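You operate a simulated robot arm through the tools that you are given. There is no shell and no other tool. Be economical: measure what you need, move in short steps, check, and stop when the job is done.

You run a simulated robot arm. Do the job below in one go: nothing can be reset, and whatever is moved stays where it is left.

Task
Test housing five and tighten the screw of the way that it names.
Fine: the bench driver goes back; test again till it reads GOOD.

Only the result counts: the job must be done as asked and must still hold three seconds after the hand-in. Knocking over, shifting, dropping, spilling or breaking anything else fails it.

Robot
A 7-joint arm with a two-finger parallel gripper, fixed in place. Base frame: the origin is at the foot of the arm, x ahead of it, y to its left, z up; the work surface is at about z = 0.8. Readings come in cm, degrees, newtons and seconds.
With the tool pointing down near the work surface it reaches from about 22 to 58 cm from the base axis. Its first joint turns from -66.0 to 66.0 degrees. Payload 2.5 kg.
Tool frame: the origin (TCP) lies between the finger pads and is the grasp point; the fingertips stand 2.3 cm ahead of it; z points along the fingers, y is the line along which they close. Largest opening 9.4 cm; finger width 3.8, thickness 1; the body of the gripper, 5.4 by 9.6 cm, starts 3.9 cm behind the TCP.
Orientation is that of the tool frame in the base frame, as [roll, pitch, yaw] about the fixed x, y, z axes, in that order (R = Rz(yaw) Ry(pitch) Rx(roll)). With the fingers straight down and closing along the base's y, the tool's x points along the base's -x, its y along +y and its z along -z.

Tools
- The arm moves only by the tool move_arm. Its argument "commands" is a list of rows, each an object of numbers (a shift or turn left out is 0, a gripper value left out holds the last): "claw": the gripper command, from -1 (shut) to 1 (fully open), values between in proportion; "x", "y", "z": the shift along the base's x, y, z in m; "ax", "ay", "az": the turn, a rotation vector about the base's x, y, z in degrees. In form: [{"claw": .., "x": .., "y": .., "z": .., "ax": .., "ay": .., "az": ..}, ...]. A call has 1 to 20 rows; each row is the pose to reach, as a shift and turn from the pose commanded when the call began. Each row takes 0.2 s and may step no farther than 5 cm and 8.6 degrees from the row before; otherwise, or with a gripper value out of range, the whole call is refused. A pose out of reach is approached as far as the arm can. The call stops where the force on the tool passes 90 N (or 10 N more than at its start, if that is more) or the arm is blocked; 0.2 s more then pass. Each finger travels about 10.8 cm/s and halts on what it meets, pressing with about 38 N; the grip force reading is that of the motor and also rises with nothing between the fingers. The clock runs only during rows and for 0.2 s after the last one: add rows that repeat a pose to give the fingers time. It gives the time, the measured TCP pose, the force on the tool (base axes), the opening and the grip force at its end, in the units of the frame above (readings bear some noise), and new pictures: "pictures" is both (left out), scene, wrist or none.
- Cameras (640 x 400 px; columns grow to the right, rows downward): "scene" is fixed at [14.07, -43.02, 54.9]; the picture's right is [0.69, -0.73, 0.00], its down [-0.42, -0.39, -0.82] and it looks along [0.60, 0.56, -0.57] (base axes); focal length 214 px, centre (320, 200). "wrist" rides on the gripper at [8.6, 1.6, -7.4] in the tool frame; the picture's right is [-0.18, 0.98, 0.00], its down [-0.58, -0.11, -0.81] and it looks along [-0.79, -0.15, 0.59] (tool axes); focal length 243 px, centre (320, 200).
- probe_pixels(camera, pixels): for up to 12 pixels [column, row] of the newest picture of that camera ("zoom" is the newest enlarged one), the place [x, y, z] in the base frame of the surface seen there, good to about 0.3 cm, but the place of the scene camera against the robot may be out by one fixed shift of up to 1.8 cm in any direction. No time passes.
- close_up(camera, box): a new picture of the part [left, top, right, bottom] of that camera's present view, enlarged. No time passes.
- job_done(): hands the job in; it is judged then, once.

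Keep the steps short. Do not move on a guess: measure, check each grasp and each placing, and mend mistakes. In all there are 80 turns and 170 pictures (those below and enlarged ones count). Leave the gripper open and the arm clear of the work at the hand-in unless told otherwise, and finish with a single line.

The tools are called after "Emit:" as name(argument=value, ...) on one line, values as JSON. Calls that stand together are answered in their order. move_arm: Moves the arm, as the interface text tells. Its arguments: {"type":"object","properties":{"commands":{"type":"array","items":{"type":"object","properties":{"claw":{"type":"number"},"x":{"type":"number"},"y":{"type":"number"},"z":{"type":"number"},"ax":{"type":"number"},"ay":{"type":"number"},"az":{"type":"number"}}}},"pictures":{"type":"string","enum":["both","scene","wrist","none"]}},"required":["commands"]} The other tools are called the same way: probe_pixels (camera, pixels) gives the place of the surface under pixels of a picture; close_up (camera, box) takes an enlarged picture of a part of a camera's view; job_done () hands the job in.

At the start:

```text
clock: 0.0
eef_pos: [32.2, -10.53, 43.97]
ee_rot: [180.0, 0.0, -179.9]
contact_force: [0.6, -0.1, -0.3]
gripper_width: 9.39
finger_force: 0.1
```

scene: 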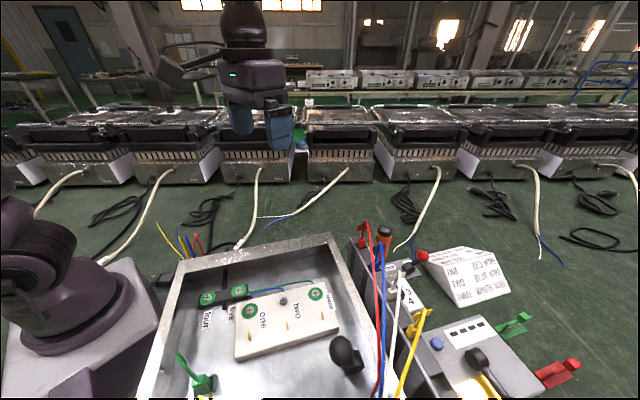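
wrist: 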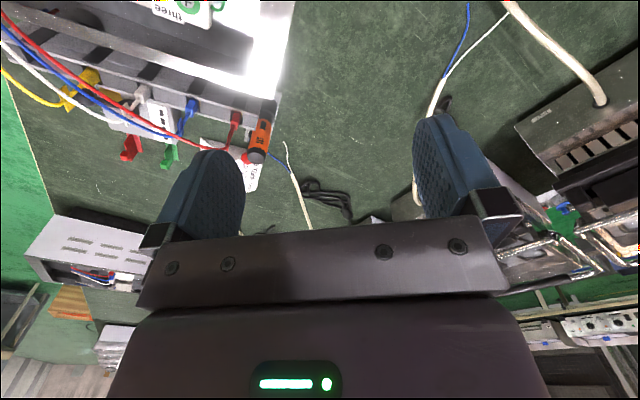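

I'll start by enlarging the work area in the scene picture to read the labels, the tester and the driver.

Emit:
close_up(camera="scene", box=[140, 220, 360, 400])

Emit:
close_up(camera="scene", box=[340, 210, 600, 400])

```text
2.22 times, centred on (250, 310) of scene
```

zoom: 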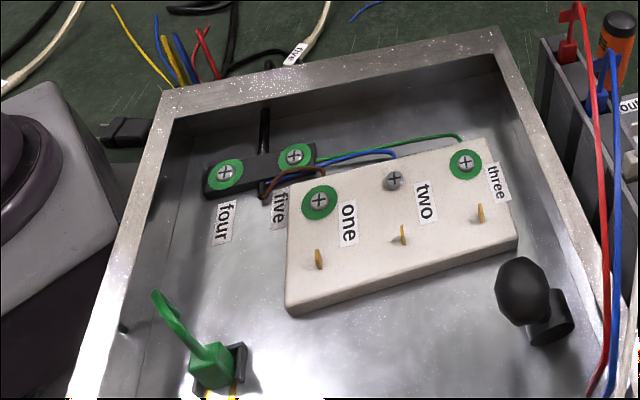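

```text
2.11 times, centred on (470, 305) of scene
```

zoom: 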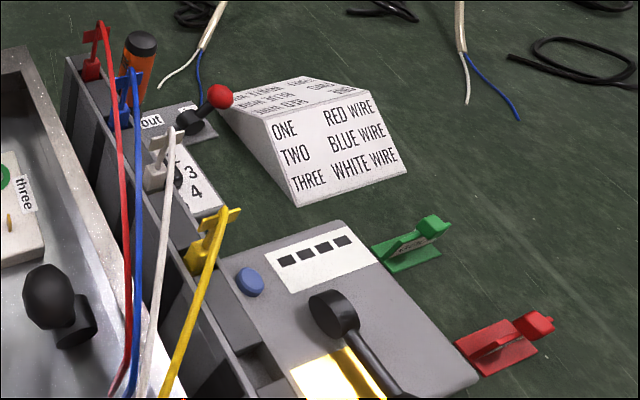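

Many parts. I'll look closer at the tester panel, the dial and the sign, and the row of housings behind.

Emit:
close_up(camera="scene", box=[350, 220, 450, 320])

Emit:
close_up(camera="scene", box=[410, 310, 590, 400])

Emit:
close_up(camera="wrist", box=[0, 0, 320, 200])

```text
4.00 times, centred on (400, 270) of scene
```

zoom: 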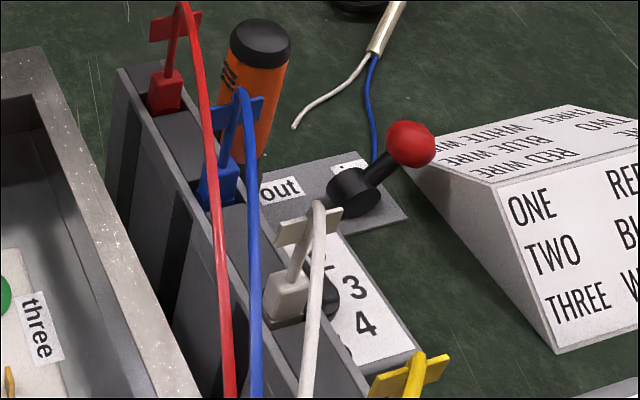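

```text
3.56 times, centred on (500, 355) of scene
```

zoom: 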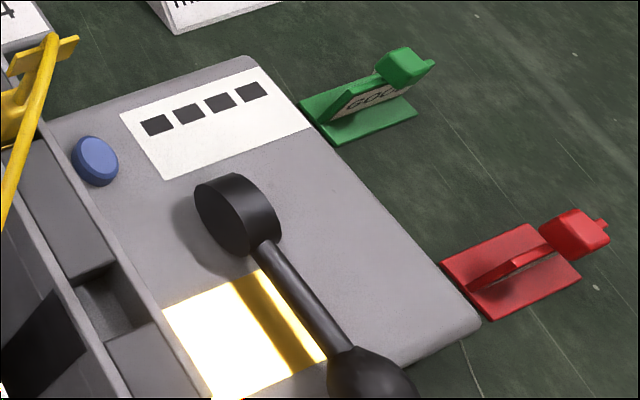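

```text
2.00 times, centred on (160, 100) of wrist
```

zoom: 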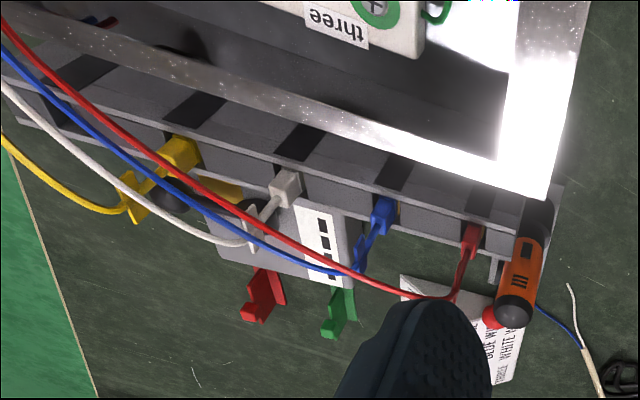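

I'll measure the main parts with the scene camera: tray, rack, lever, dial, button, driver, screws.

Emit:
probe_pixels(camera="scene", pixels=[[382, 232], [365, 230], [422, 257], [399, 290], [437, 344], [478, 358], [516, 322], [558, 372], [207, 298], [238, 291], [259, 310], [283, 300]])

Emit:
probe_pixels(camera="scene", pixels=[[316, 294], [345, 355], [200, 385], [465, 275], [180, 270], [325, 240], [195, 160], [400, 210], [480, 400], [440, 385], [240, 230], [420, 315]])

Emit:
close_up(camera="scene", box=[140, 200, 260, 275])

```text
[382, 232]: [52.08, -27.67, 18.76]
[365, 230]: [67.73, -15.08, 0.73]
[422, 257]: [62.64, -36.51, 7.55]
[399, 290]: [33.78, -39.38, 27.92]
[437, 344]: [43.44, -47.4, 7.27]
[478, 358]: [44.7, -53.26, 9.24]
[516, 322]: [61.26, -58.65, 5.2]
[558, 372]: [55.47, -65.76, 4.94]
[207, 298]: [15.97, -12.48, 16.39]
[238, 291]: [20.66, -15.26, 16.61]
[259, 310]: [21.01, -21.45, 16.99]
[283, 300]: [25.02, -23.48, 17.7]
```

```text
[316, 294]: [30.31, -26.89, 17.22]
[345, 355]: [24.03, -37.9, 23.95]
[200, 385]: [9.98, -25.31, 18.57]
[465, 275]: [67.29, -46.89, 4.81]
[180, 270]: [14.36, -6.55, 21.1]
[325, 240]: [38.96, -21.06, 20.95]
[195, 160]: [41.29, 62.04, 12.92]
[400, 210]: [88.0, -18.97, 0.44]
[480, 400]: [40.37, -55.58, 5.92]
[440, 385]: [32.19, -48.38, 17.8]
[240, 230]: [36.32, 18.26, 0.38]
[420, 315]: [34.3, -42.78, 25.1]
```

```text
5.33 times, centred on (200, 238) of scene
```

zoom: 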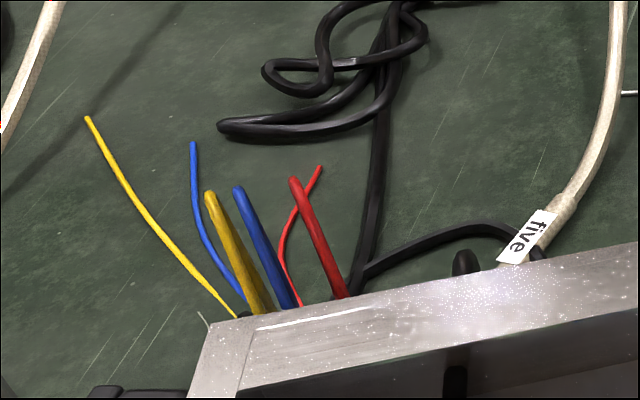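

The cable behind the tray carries a tag "five". I'll look for tags on the other housings and the labels in the tray.

Emit:
close_up(camera="scene", box=[0, 90, 320, 290])

Emit:
close_up(camera="scene", box=[320, 90, 640, 290])

Emit:
close_up(camera="scene", box=[190, 265, 350, 365])

```text
2.00 times, centred on (160, 190) of scene
```

zoom: 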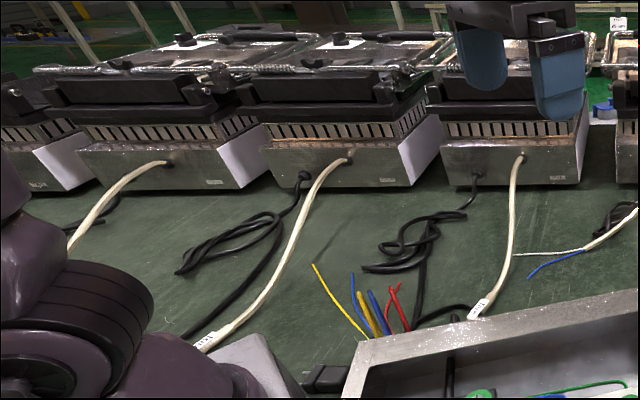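

```text
2.00 times, centred on (480, 190) of scene
```

zoom: 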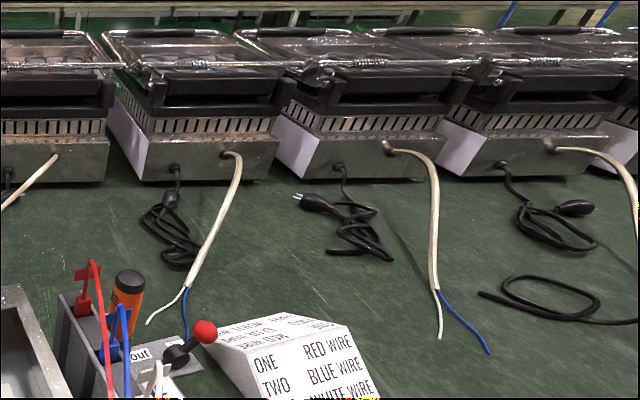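

```text
4.00 times, centred on (270, 315) of scene
```

zoom: 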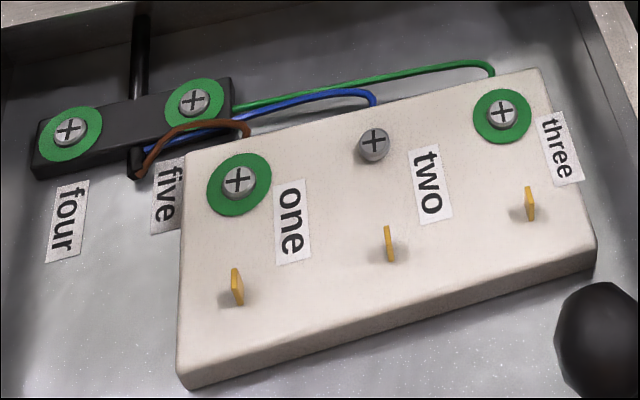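

The tray is housing five (a grill base) with ways one to five; screw "two" stands without a green disc. I need a better view of the tester, so I'll raise and turn the arm outward toward it, staying high (z about 46).

Emit:
move_arm(commands=[{"x": -0.015, "y": -0.015, "z": 0.01, "az": -8}, {"x": -0.03, "y": -0.03, "z": 0.02, "az": -16}, {"x": -0.045, "y": -0.045, "z": 0.03, "az": -24}, {"x": -0.06, "y": -0.06, "z": 0.04, "az": -32}, {"x": -0.08, "y": -0.08, "z": 0.04, "az": -40}, {"x": -0.1, "y": -0.1, "z": 0.04, "az": -45}, {"x": -0.1, "y": -0.1, "z": 0.04, "az": -45}])

```text
clock: 1.6
eef_pos: [22.08, -20.52, 48.12]
ee_rot: [179.9, 0.1, 134.9]
contact_force: [0.4, -0.8, 0.9]
gripper_width: 9.41
finger_force: 0.1
```

scene: 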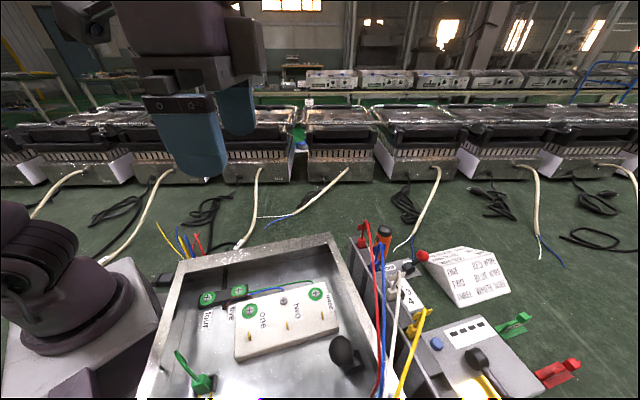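
wrist: 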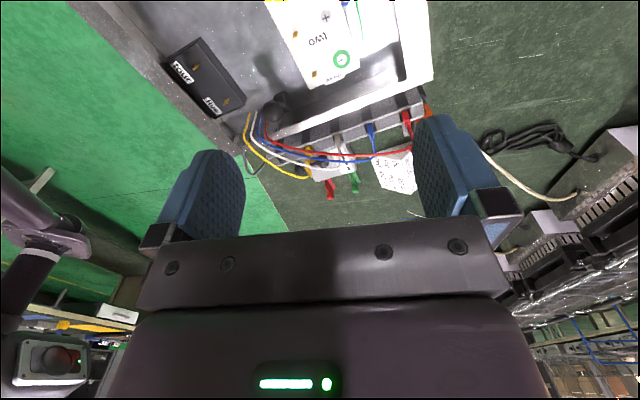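

A dark box with two labels is visible at wrist (205,75). I'll enlarge the top of the wrist view.

Emit:
close_up(camera="wrist", box=[140, 0, 300, 130])

Emit:
close_up(camera="wrist", box=[230, 70, 450, 210])

Emit:
probe_pixels(camera="wrist", pixels=[[205, 75], [182, 72], [278, 105], [326, 18], [342, 58], [400, 60], [340, 140], [372, 135], [408, 125], [395, 175], [355, 180], [330, 190]])

```text
3.08 times, centred on (220, 65) of wrist
```

zoom: 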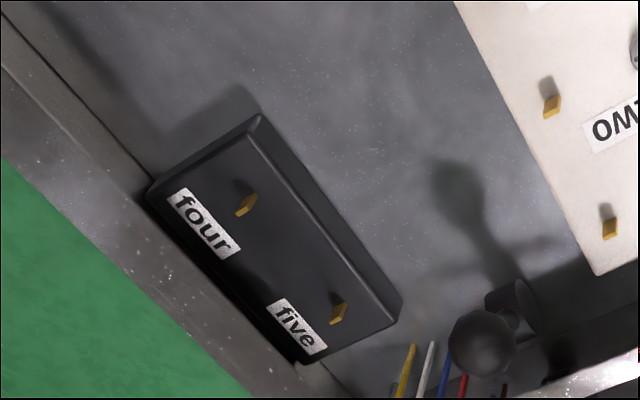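

```text
2.86 times, centred on (340, 140) of wrist
```

zoom: 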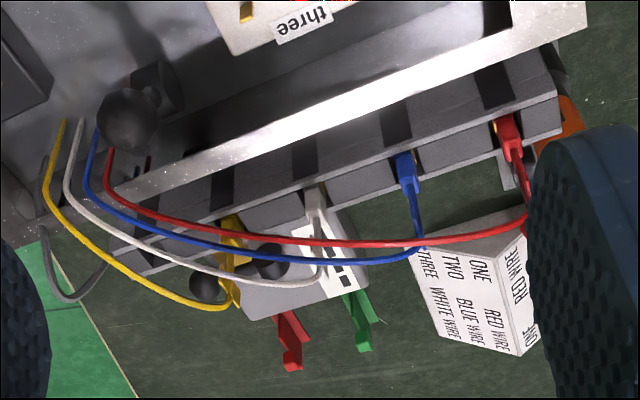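

```text
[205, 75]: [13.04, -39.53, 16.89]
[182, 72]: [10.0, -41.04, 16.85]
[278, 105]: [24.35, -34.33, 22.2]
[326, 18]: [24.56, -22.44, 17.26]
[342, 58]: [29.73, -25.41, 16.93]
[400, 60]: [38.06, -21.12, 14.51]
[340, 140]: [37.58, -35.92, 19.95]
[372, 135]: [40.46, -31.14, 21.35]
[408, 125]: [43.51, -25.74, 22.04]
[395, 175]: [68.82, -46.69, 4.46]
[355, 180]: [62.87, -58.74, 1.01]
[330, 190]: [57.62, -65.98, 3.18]
```

Labels "four" and "five" are also on a second block with tabs. Now the sign and the tester panel closer.

Emit:
close_up(camera="wrist", box=[360, 140, 424, 200])

Emit:
close_up(camera="scene", box=[410, 235, 520, 310])

Emit:
close_up(camera="scene", box=[350, 290, 480, 400])

```text
6.67 times, centred on (392, 170) of wrist
```

zoom: 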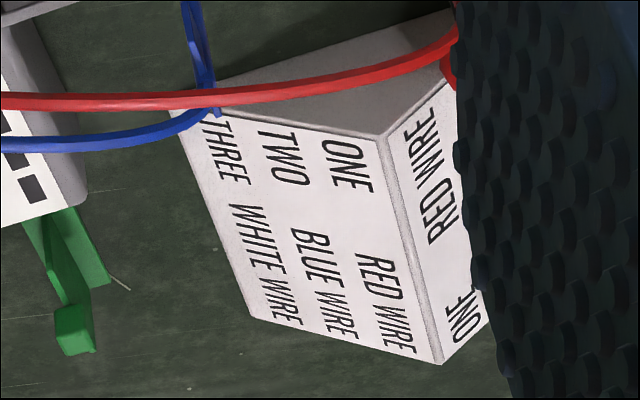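

```text
5.33 times, centred on (465, 272) of scene
```

zoom: 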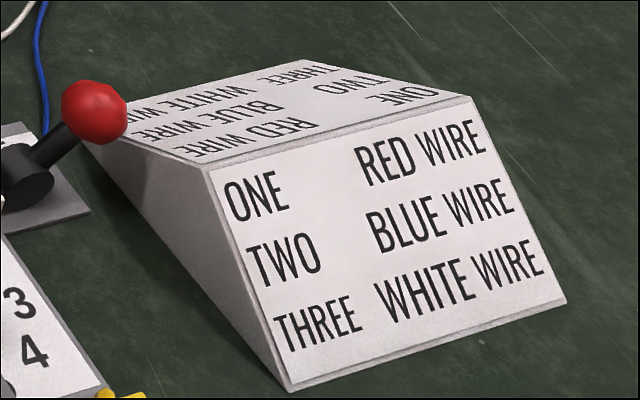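

```text
3.64 times, centred on (415, 345) of scene
```

zoom: 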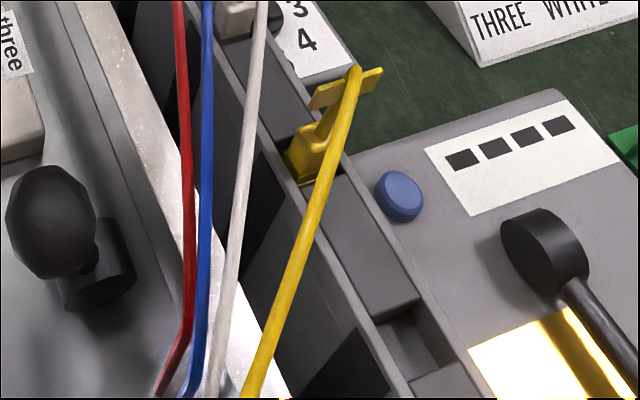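

The sign pairs ways with lead colours. I'll move outward over the rack, at the same height, to see the dial, the in/out lever and the tester from above.

Emit:
move_arm(commands=[{"x": 0.03, "y": -0.03}, {"x": 0.06, "y": -0.06}, {"x": 0.09, "y": -0.09}, {"x": 0.1, "y": -0.1, "az": 5}, {"x": 0.1, "y": -0.1, "az": 5}], pictures="wrist")

```text
clock: 2.8
eef_pos: [32.42, -30.49, 47.93]
ee_rot: [180.0, 0.0, 140.1]
contact_force: [-0.1, -0.4, 1.0]
gripper_width: 9.42
finger_force: 0.0
```

wrist: 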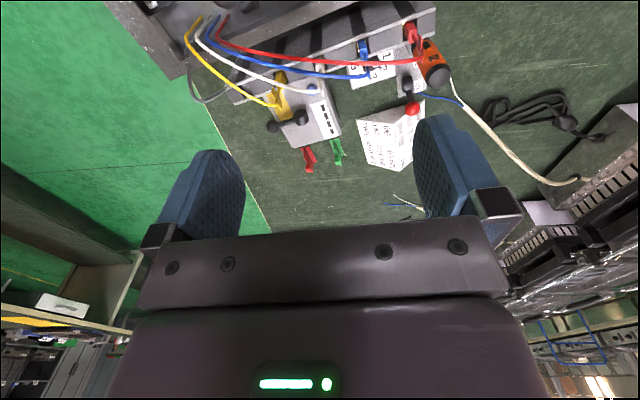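

Emit:
close_up(camera="wrist", box=[330, 0, 460, 120])

Emit:
close_up(camera="wrist", box=[240, 60, 360, 180])

Emit:
close_up(camera="wrist", box=[130, 0, 290, 120])

```text
3.33 times, centred on (395, 60) of wrist
```

zoom: 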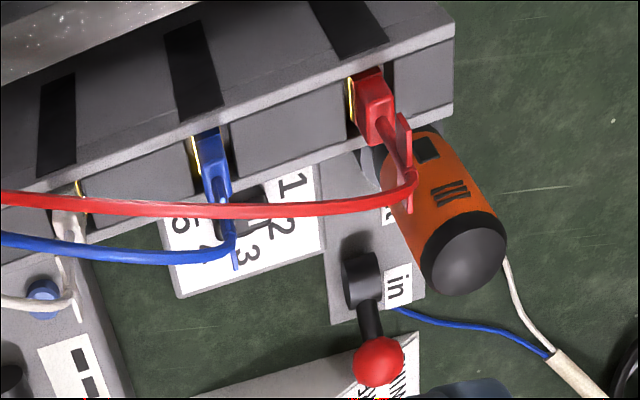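

```text
3.33 times, centred on (300, 120) of wrist
```

zoom: 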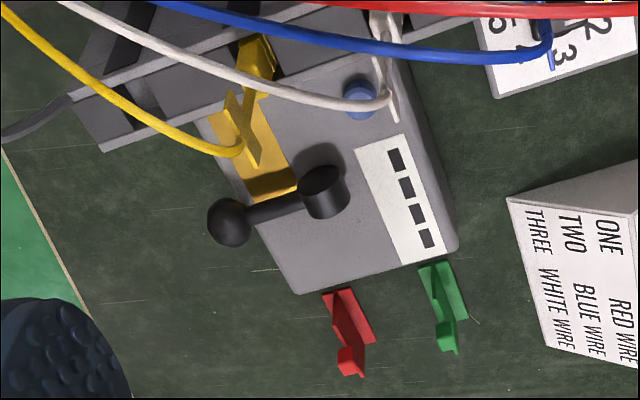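

```text
3.33 times, centred on (210, 60) of wrist
```

zoom: 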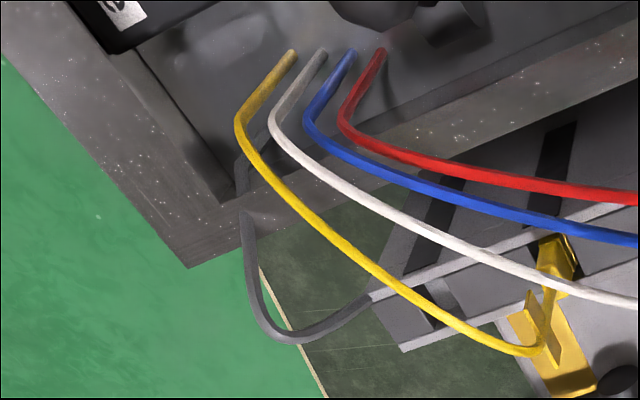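

The dial has numbers 1–5, the lever sits at "in", and lead plugs sit in rail slots with gold tabs. I'll tilt the wrist about 24° so the camera looks more steeply down, and go 6 cm lower.

Emit:
move_arm(commands=[{"z": -0.02, "ax": 5, "ay": 6}, {"z": -0.04, "ax": 10, "ay": 12}, {"z": -0.06, "ax": 15, "ay": 18}, {"z": -0.06, "ax": 15, "ay": 18}], pictures="wrist")

```text
clock: 3.8
eef_pos: [31.29, -29.88, 43.38]
ee_rot: [-179.8, -20.6, 139.7]
contact_force: [-0.8, -0.6, 0.3]
gripper_width: 9.41
finger_force: 0.1
out of reach, approached as far as the arm can: row 3, 4
```

wrist: 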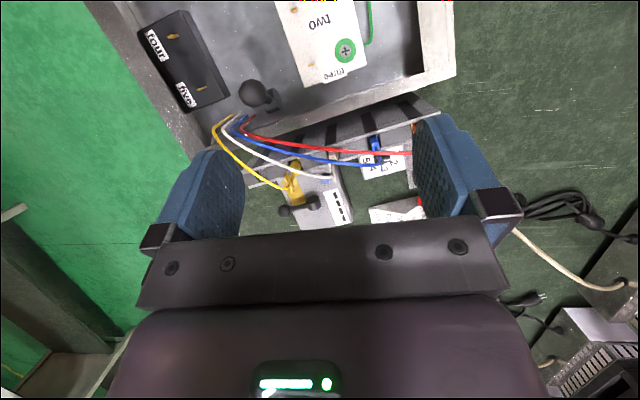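

Emit:
close_up(camera="wrist", box=[130, 0, 290, 120])

Emit:
close_up(camera="wrist", box=[240, 100, 340, 190])

Emit:
close_up(camera="wrist", box=[320, 80, 430, 230])

```text
3.33 times, centred on (210, 60) of wrist
```

zoom: 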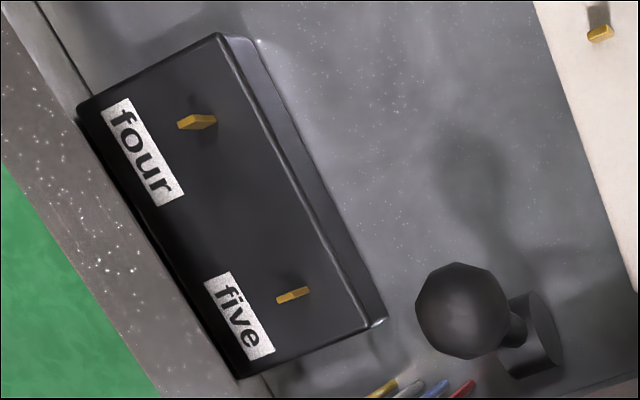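

```text
4.44 times, centred on (290, 145) of wrist
```

zoom: 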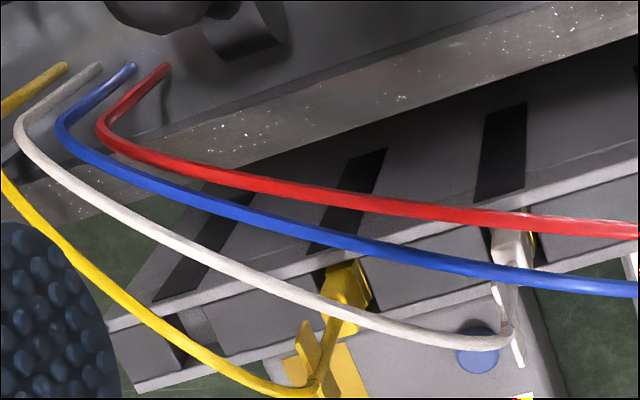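

```text
2.67 times, centred on (375, 155) of wrist
```

zoom: 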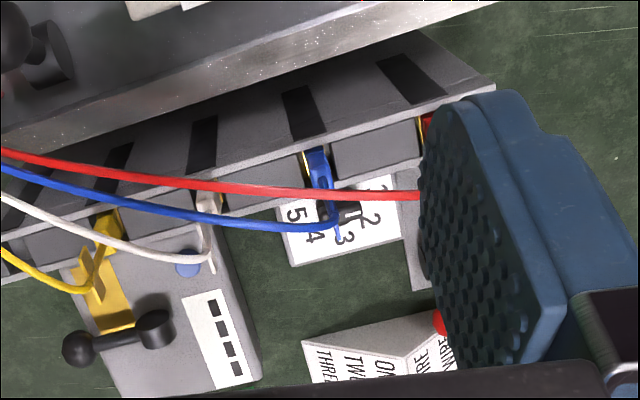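

A fifth rail slot is empty and there's a green plug in the tray at scene (195,380). Closer look there.

Emit:
close_up(camera="scene", box=[150, 335, 250, 400])

Emit:
move_arm(commands=[{"x": -0.04, "y": 0.03, "z": -0.06, "ax": 15, "ay": 18}, {"x": -0.08, "y": 0.06, "z": -0.04, "ax": 15, "ay": 18}, {"x": -0.12, "y": 0.09, "z": -0.02, "ax": 12, "ay": 15}, {"x": -0.13, "y": 0.12, "z": 0.0, "ax": 12, "ay": 15}, {"x": -0.13, "y": 0.12, "z": 0.0, "ax": 12, "ay": 15}])

```text
6.15 times, centred on (200, 368) of scene
```

zoom: 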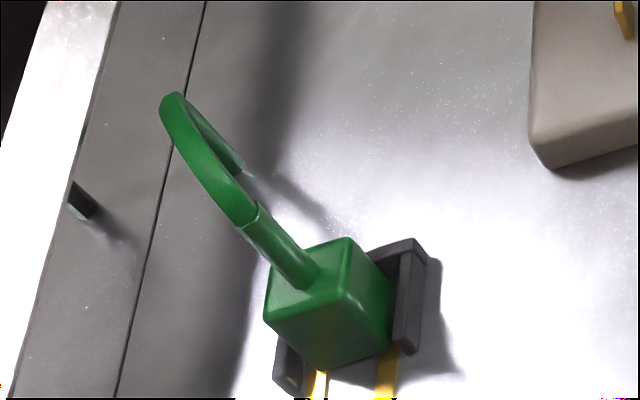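

```text
refused: row 1 steps farther than a row can; nothing moved
```

The green thing is a plug with a loop handle held between two dark prongs over two gold contacts: a link-type plug. I'll pull back toward the base to see it from the wrist.

Emit:
move_arm(commands=[{"x": -0.03, "y": 0.02}, {"x": -0.06, "y": 0.04}, {"x": -0.08, "y": 0.07}, {"x": -0.1, "y": 0.1}, {"x": -0.1, "y": 0.1}])

```text
clock: 5.0
eef_pos: [21.14, -19.57, 43.58]
ee_rot: [-179.9, -23.4, 140.0]
contact_force: [0.1, 0.8, 0.5]
gripper_width: 9.39
finger_force: 0.0
```

scene: 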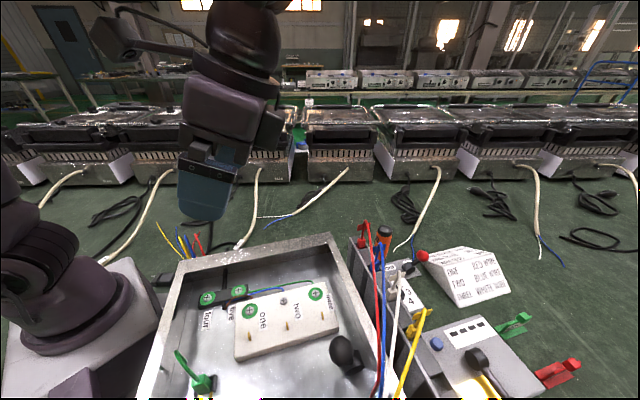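
wrist: 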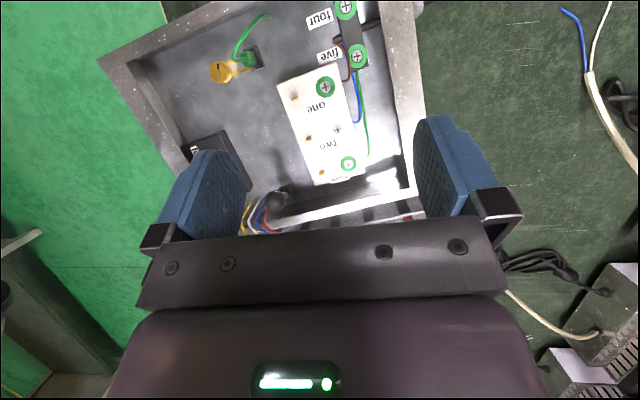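

Emit:
close_up(camera="wrist", box=[180, 0, 300, 120])

Emit:
close_up(camera="wrist", box=[270, 60, 420, 240])

Emit:
probe_pixels(camera="wrist", pixels=[[346, 8], [357, 56], [325, 88], [336, 128], [348, 163], [295, 97], [308, 138], [322, 173], [245, 60], [221, 71], [270, 120], [280, 196]])

```text
3.33 times, centred on (240, 60) of wrist
```

zoom: 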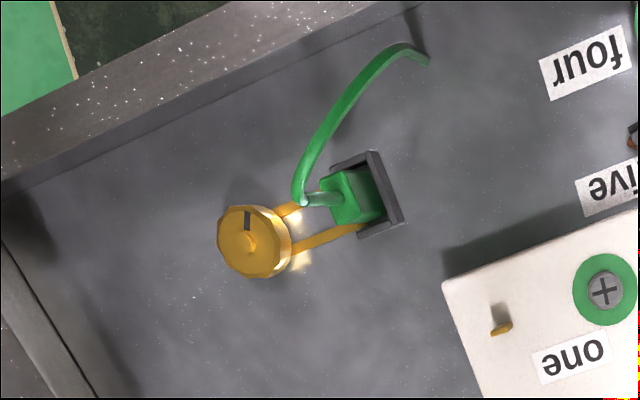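

```text
2.22 times, centred on (345, 150) of wrist
```

zoom: 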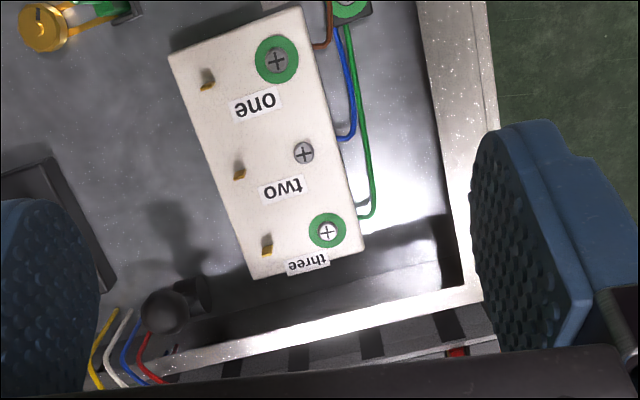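

```text
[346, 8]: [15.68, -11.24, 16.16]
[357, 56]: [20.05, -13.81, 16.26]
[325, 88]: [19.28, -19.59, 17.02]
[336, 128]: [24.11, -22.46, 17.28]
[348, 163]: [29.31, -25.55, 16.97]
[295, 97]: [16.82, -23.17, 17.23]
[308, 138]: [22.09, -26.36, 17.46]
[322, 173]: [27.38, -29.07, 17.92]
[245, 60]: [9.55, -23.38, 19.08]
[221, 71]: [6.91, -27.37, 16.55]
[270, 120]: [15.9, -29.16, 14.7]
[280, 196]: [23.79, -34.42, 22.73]
```

I need to know where the coloured leads begin and what the grey cable does. Enlarging around wrist (260,215), with probes.

Emit:
close_up(camera="wrist", box=[230, 180, 310, 240])

Emit:
probe_pixels(camera="wrist", pixels=[[246, 215], [257, 210], [265, 215], [252, 201], [260, 199], [268, 208], [247, 230], [271, 228]])

```text
6.67 times, centred on (270, 210) of wrist
```

zoom: 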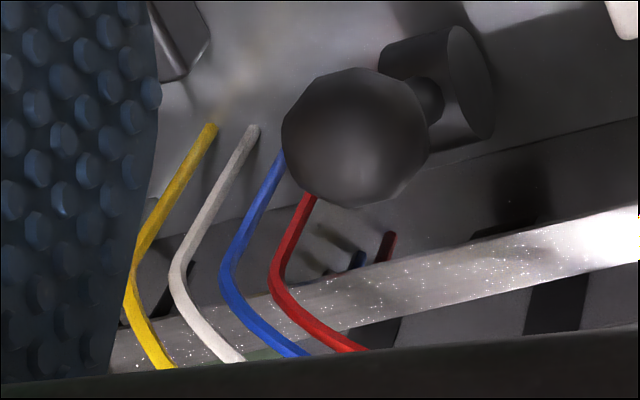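

```text
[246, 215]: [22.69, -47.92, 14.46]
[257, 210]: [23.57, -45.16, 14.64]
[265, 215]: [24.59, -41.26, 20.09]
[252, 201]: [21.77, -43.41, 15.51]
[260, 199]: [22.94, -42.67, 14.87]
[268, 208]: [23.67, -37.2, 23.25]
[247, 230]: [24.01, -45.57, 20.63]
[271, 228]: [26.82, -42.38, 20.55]
```

The leads rise from the tray floor and run over the rim to the rail. The tester lies near the limit of reach, so I want a sharper look at its panel and the dial pointer. I'll move to about (36,-26,45).

Emit:
move_arm(commands=[{"x": 0.04, "y": -0.02, "z": 0.01}, {"x": 0.08, "y": -0.04, "z": 0.02}, {"x": 0.12, "y": -0.06, "z": 0.02}, {"x": 0.15, "y": -0.07, "z": 0.02}, {"x": 0.15, "y": -0.07, "z": 0.02}], pictures="wrist")

```text
clock: 6.2
eef_pos: [30.04, -24.26, 45.24]
ee_rot: [-180.0, -23.3, 140.0]
contact_force: [0.0, 0.3, -0.9]
gripper_width: 9.39
finger_force: 0.0
out of reach, approached as far as the arm can: row 3, 4, 5
```

wrist: 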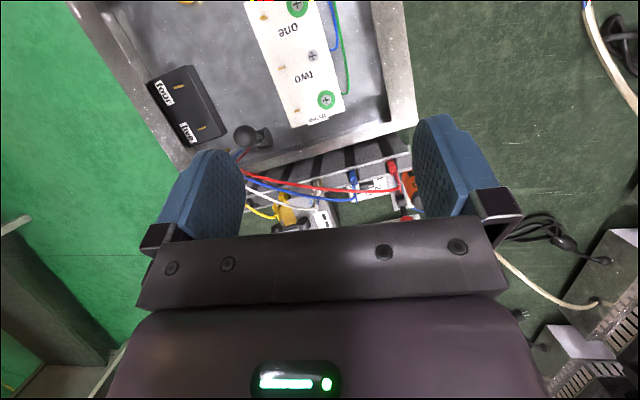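

The inward tilt limits reach. I'll bring the tool upright again and move outward to about (38,-32,44).

Emit:
move_arm(commands=[{"ax": -4.5, "ay": -5.5}, {"ax": -9.5, "ay": -11.5}, {"ax": -14.9, "ay": -17.8}, {"x": 0.03, "y": -0.03, "ax": -14.9, "ay": -17.8}, {"x": 0.06, "y": -0.06, "ax": -14.9, "ay": -17.8}, {"x": 0.08, "y": -0.08, "z": -0.02, "ax": -14.9, "ay": -17.8}, {"x": 0.08, "y": -0.08, "z": -0.02, "ax": -14.9, "ay": -17.8}], pictures="wrist")

```text
clock: 7.8
eef_pos: [38.42, -32.37, 43.39]
ee_rot: [180.0, -0.2, 140.0]
contact_force: [0.3, 0.2, -0.1]
gripper_width: 9.4
finger_force: 0.0
```

wrist: 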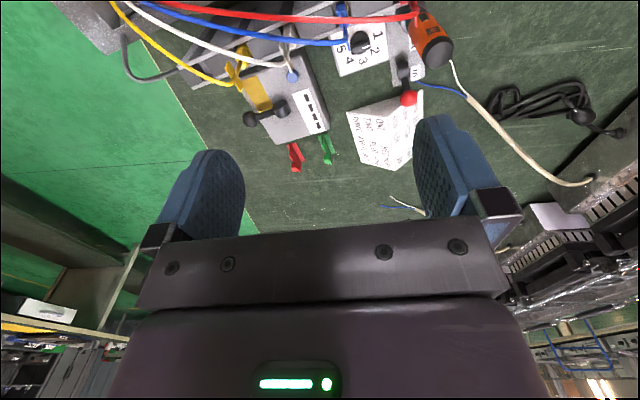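

Emit:
close_up(camera="wrist", box=[320, 0, 460, 110])

Emit:
close_up(camera="wrist", box=[220, 40, 350, 180])

Emit:
probe_pixels(camera="wrist", pixels=[[360, 42], [375, 50], [403, 65], [408, 98], [416, 15], [436, 52], [291, 77], [280, 105], [250, 118], [257, 88], [325, 148], [295, 155]])

```text
3.64 times, centred on (390, 55) of wrist
```

zoom: 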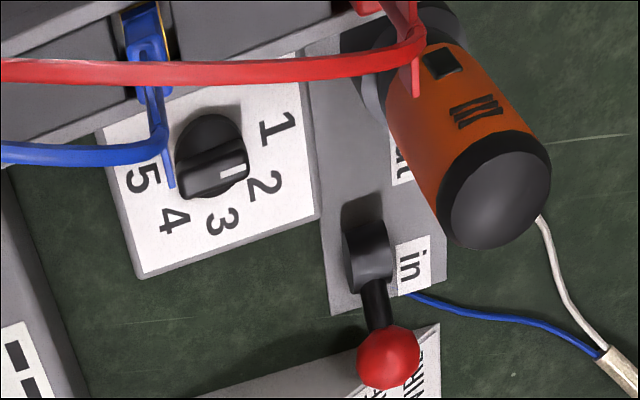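

```text
2.86 times, centred on (285, 110) of wrist
```

zoom: 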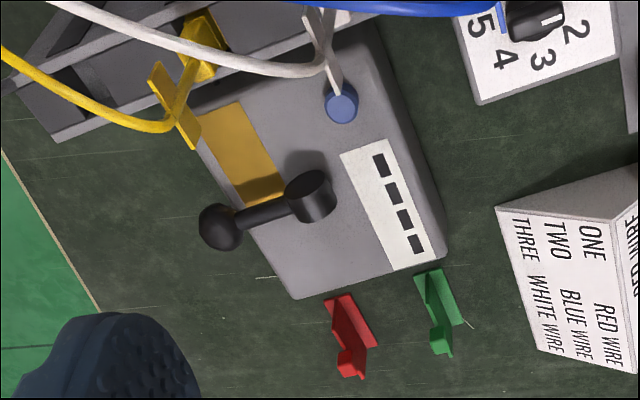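

```text
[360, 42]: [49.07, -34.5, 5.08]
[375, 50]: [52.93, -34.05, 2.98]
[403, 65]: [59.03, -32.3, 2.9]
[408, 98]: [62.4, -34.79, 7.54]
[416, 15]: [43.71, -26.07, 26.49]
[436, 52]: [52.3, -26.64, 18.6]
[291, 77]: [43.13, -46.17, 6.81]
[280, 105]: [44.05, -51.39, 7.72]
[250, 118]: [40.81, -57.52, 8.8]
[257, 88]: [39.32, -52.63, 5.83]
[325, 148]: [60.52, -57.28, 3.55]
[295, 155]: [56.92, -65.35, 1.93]
```

The dial points at 2 with marks 1–5; the lever is at "in". I'll check the tags on the neighbouring cables and the red flag's text.

Emit:
close_up(camera="scene", box=[80, 240, 180, 300])

Emit:
close_up(camera="scene", box=[490, 300, 600, 395])

Emit:
close_up(camera="scene", box=[0, 220, 110, 300])

```text
6.40 times, centred on (130, 270) of scene
```

zoom: 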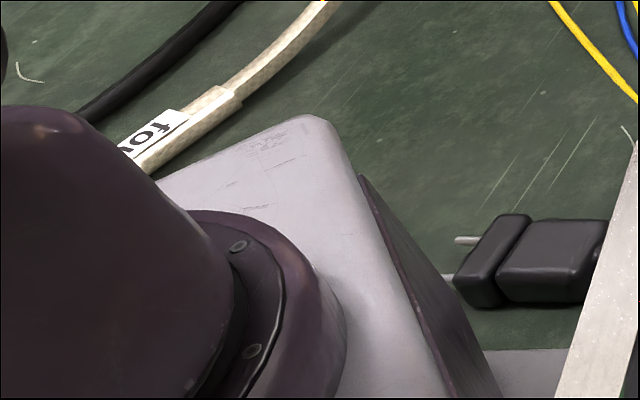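

```text
4.21 times, centred on (545, 348) of scene
```

zoom: 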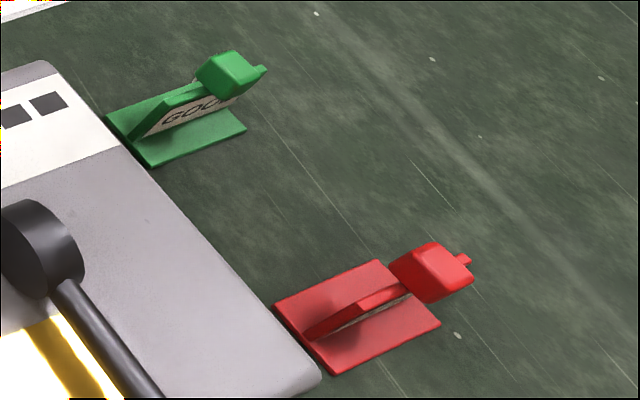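

```text
5.00 times, centred on (55, 260) of scene
```

zoom: 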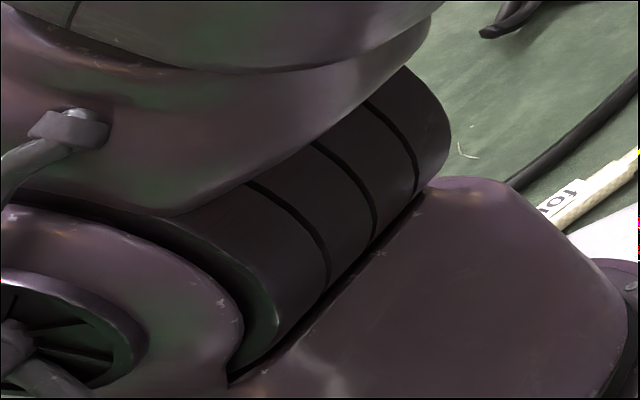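

Cable "four" goes to another grill, "five" into this tray, so the tray is housing five. The tester's blue button at wrist (291,77) is about (43.1,-46.2,6.8). I'll measure the rail edge, plug wings and tester corners to plan a clear path.

Emit:
probe_pixels(camera="wrist", pixels=[[234, 77], [194, 89], [288, 58], [290, 67], [244, 58], [230, 62], [304, 61], [330, 129], [275, 142], [225, 86], [170, 20], [341, 30]])

Emit:
close_up(camera="wrist", box=[210, 30, 310, 100])

```text
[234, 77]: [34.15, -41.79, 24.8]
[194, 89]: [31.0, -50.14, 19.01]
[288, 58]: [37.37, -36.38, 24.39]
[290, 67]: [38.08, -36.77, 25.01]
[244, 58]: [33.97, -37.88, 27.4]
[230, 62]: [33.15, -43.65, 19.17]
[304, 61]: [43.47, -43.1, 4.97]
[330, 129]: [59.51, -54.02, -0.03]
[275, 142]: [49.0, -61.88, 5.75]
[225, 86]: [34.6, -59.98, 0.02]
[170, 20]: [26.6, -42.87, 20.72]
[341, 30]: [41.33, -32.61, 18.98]
```

```text
5.71 times, centred on (260, 65) of wrist
```

zoom: 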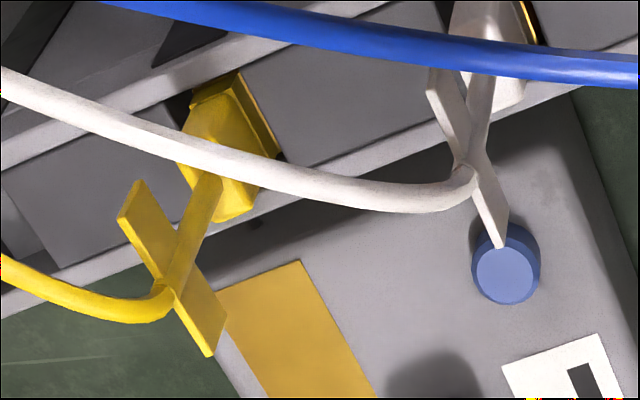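

The rail edge is about 8 cm short of the button, so a nearly upright finger can come down beyond the rail. I'll shut the fingers and test the reach: go above the button at z ≈ 33 with the tool upright, aligned square to the rail.

Emit:
move_arm(commands=[{"claw": -1, "x": 0.01, "y": -0.035, "z": 0.0, "az": 4}, {"claw": -1, "x": 0.02, "y": -0.07, "z": 0.0, "az": 9.5}, {"claw": -1, "x": 0.035, "y": -0.105, "z": 0.0, "az": 9.5}, {"claw": -1, "x": 0.047, "y": -0.138, "z": 0.0, "az": 9.5}, {"claw": -1, "x": 0.047, "y": -0.138, "z": -0.04, "az": 9.5}, {"claw": -1, "x": 0.047, "y": -0.138, "z": -0.08, "az": 9.5}, {"claw": -1, "x": 0.047, "y": -0.138, "z": -0.1, "az": 9.5}, {"claw": -1, "x": 0.047, "y": -0.138, "z": -0.1, "az": 9.5}])

```text
clock: 9.6
eef_pos: [39.68, -41.12, 33.48]
ee_rot: [-180.0, -0.2, 149.5]
contact_force: [-0.1, 0.2, -0.1]
gripper_width: 0.0
finger_force: 37.8
out of reach, approached as far as the arm can: row 1, 2, 3, 4, 5, 6, 7, 8
```

scene: 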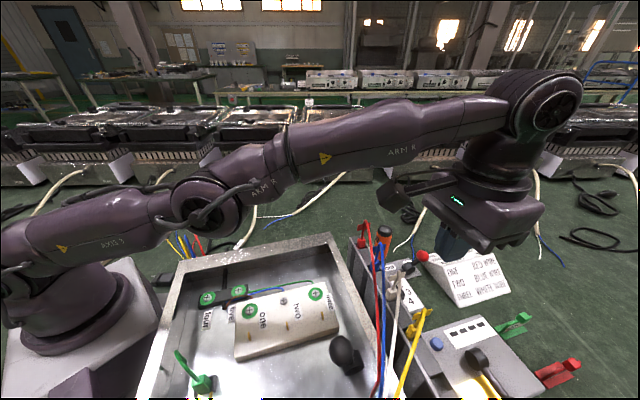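
wrist: 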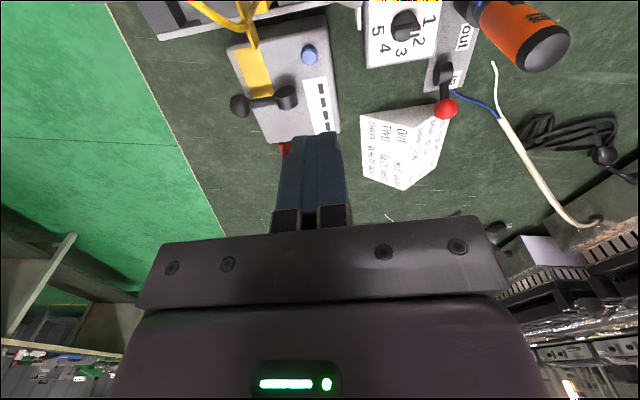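

At z = 33 upright the arm stops at r ≈ 57, so I need an outward tilt; and the camera bracket on the inner side would hit the rail. I'll turn the tool half a turn so the bracket faces outward (in place, clear of everything).

Emit:
move_arm(commands=[{"az": -8.5}, {"az": -17}, {"az": -25.5}, {"az": -34}, {"az": -42.5}, {"az": -51}, {"az": -59.5}, {"az": -68}, {"az": -76.5}, {"az": -85}, {"az": -93.5}, {"az": -102}, {"az": -110.5}, {"az": -119}, {"az": -127.5}, {"az": -136}, {"az": -144.5}, {"az": -153}, {"az": -161.5}, {"az": -170}], pictures="none")

```text
clock: 13.8
eef_pos: [39.26, -41.32, 33.38]
ee_rot: [-179.9, -0.2, -20.7]
contact_force: [0.2, -0.4, 0.9]
gripper_width: 0.01
finger_force: 38.2
```

The half-turn worked. Now tilt the fingertips outward 20° and move above the button at z ≈ 30.

Emit:
move_arm(commands=[{"ax": -4.1, "ay": -5.3, "x": 0.015, "y": -0.018, "claw": -1}, {"ax": -8.2, "ay": -10.5, "x": 0.03, "y": -0.036}, {"ax": -12.3, "ay": -15.8, "x": 0.047, "y": -0.053, "z": -0.03}, {"ax": -12.3, "ay": -15.8, "x": 0.047, "y": -0.053, "z": -0.06}, {"ax": -12.3, "ay": -15.8, "x": 0.047, "y": -0.053, "z": -0.06}])

```text
clock: 15.0
eef_pos: [44.12, -46.58, 27.58]
ee_rot: [173.8, -19.3, -19.4]
contact_force: [0.5, 0.7, -0.3]
gripper_width: 0.0
finger_force: 37.9
out of reach, approached as far as the arm can: row 2
```

scene: 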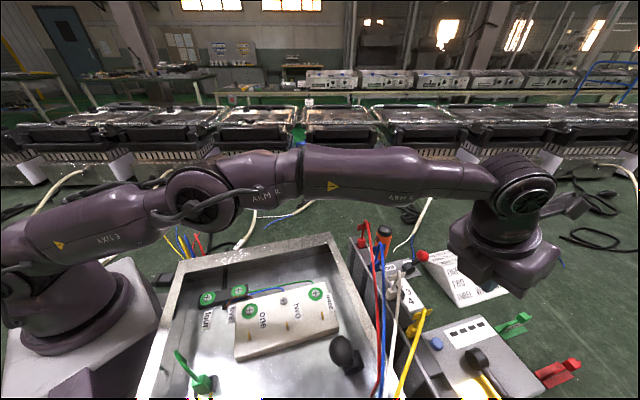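
wrist: 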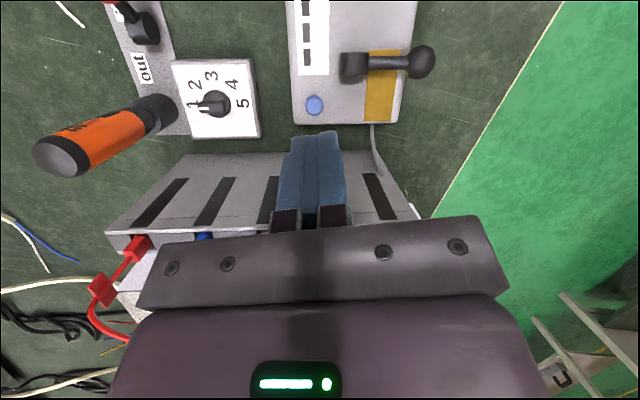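

Reached. This outer view shows the dial and tester well; I'll enlarge both.

Emit:
close_up(camera="wrist", box=[100, 0, 270, 150])

Emit:
close_up(camera="wrist", box=[270, 0, 440, 140])

Emit:
probe_pixels(camera="wrist", pixels=[[314, 102], [314, 98], [214, 106], [355, 65], [420, 62], [310, 35], [378, 90], [320, 140]])

```text
2.67 times, centred on (185, 75) of wrist
```

zoom: 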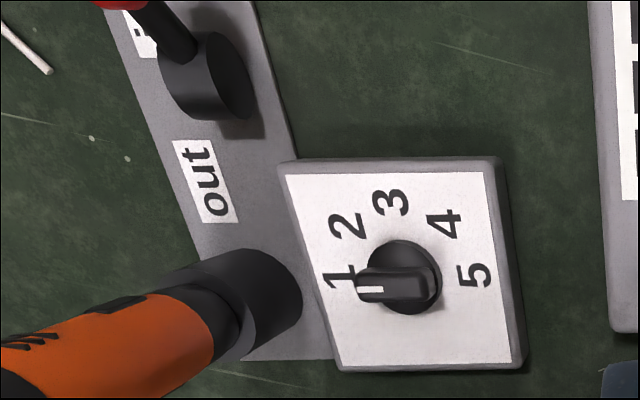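

```text
2.86 times, centred on (355, 70) of wrist
```

zoom: 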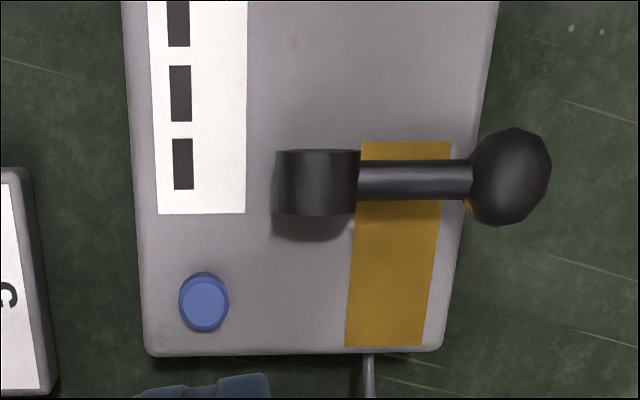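

```text
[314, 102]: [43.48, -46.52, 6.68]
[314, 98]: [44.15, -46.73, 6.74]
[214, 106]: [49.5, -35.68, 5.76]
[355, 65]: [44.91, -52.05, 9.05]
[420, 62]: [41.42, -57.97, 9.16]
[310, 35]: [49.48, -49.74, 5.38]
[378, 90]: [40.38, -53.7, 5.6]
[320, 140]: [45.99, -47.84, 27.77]
```

The dial in truth points at 1, with 1–5 over half a turn. The button is at (43.5,-46.5,6.7). I'll descend to about 1.5 cm above it and check.

Emit:
move_arm(commands=[{"x": 0.002, "y": -0.002, "z": -0.04}, {"x": 0.003, "y": -0.003, "z": -0.08}, {"x": 0.003, "y": -0.003, "z": -0.12}, {"x": 0.003, "y": -0.003, "z": -0.15}, {"x": 0.003, "y": -0.003, "z": -0.165}, {"x": 0.003, "y": -0.003, "z": -0.165}])

```text
clock: 16.4
eef_pos: [44.15, -46.88, 11.23]
ee_rot: [173.7, -19.2, -19.4]
contact_force: [0.0, 0.0, 1.0]
gripper_width: 0.0
finger_force: 37.8
```

scene: 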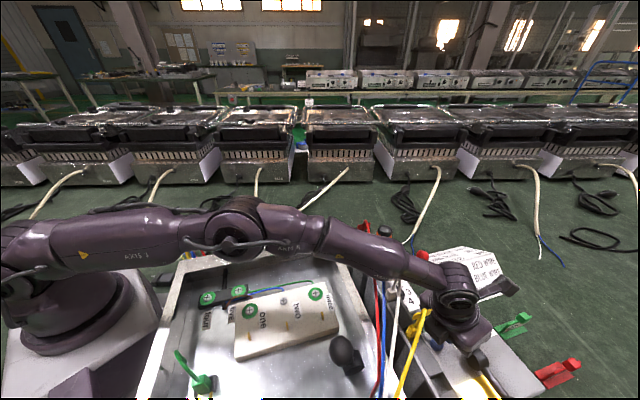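
wrist: 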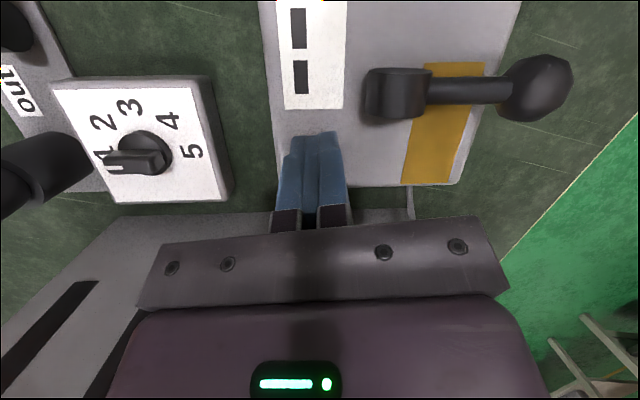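

Before pressing, I'll check the clearance between the forearm/gripper and the lead handles.

Emit:
close_up(camera="scene", box=[340, 210, 520, 400])

```text
2.11 times, centred on (430, 305) of scene
```

zoom: 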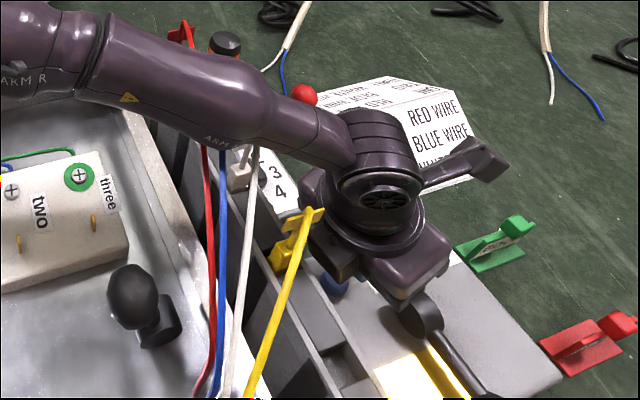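

Clear. Now press down gently in small steps.

Emit:
move_arm(commands=[{"z": -0.008}, {"z": -0.014}, {"z": -0.019}, {"z": -0.023}, {"z": -0.023}])

```text
clock: 17.6
eef_pos: [44.14, -47.05, 8.83]
ee_rot: [173.7, -19.3, -19.4]
contact_force: [-2.0, -0.6, 8.9]
gripper_width: 0.0
finger_force: 37.8
```

scene: 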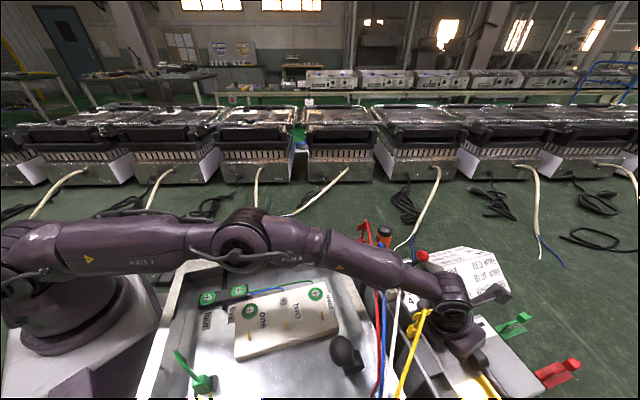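
wrist: 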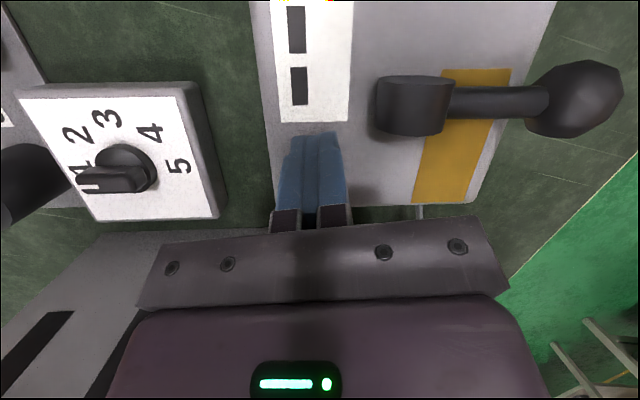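

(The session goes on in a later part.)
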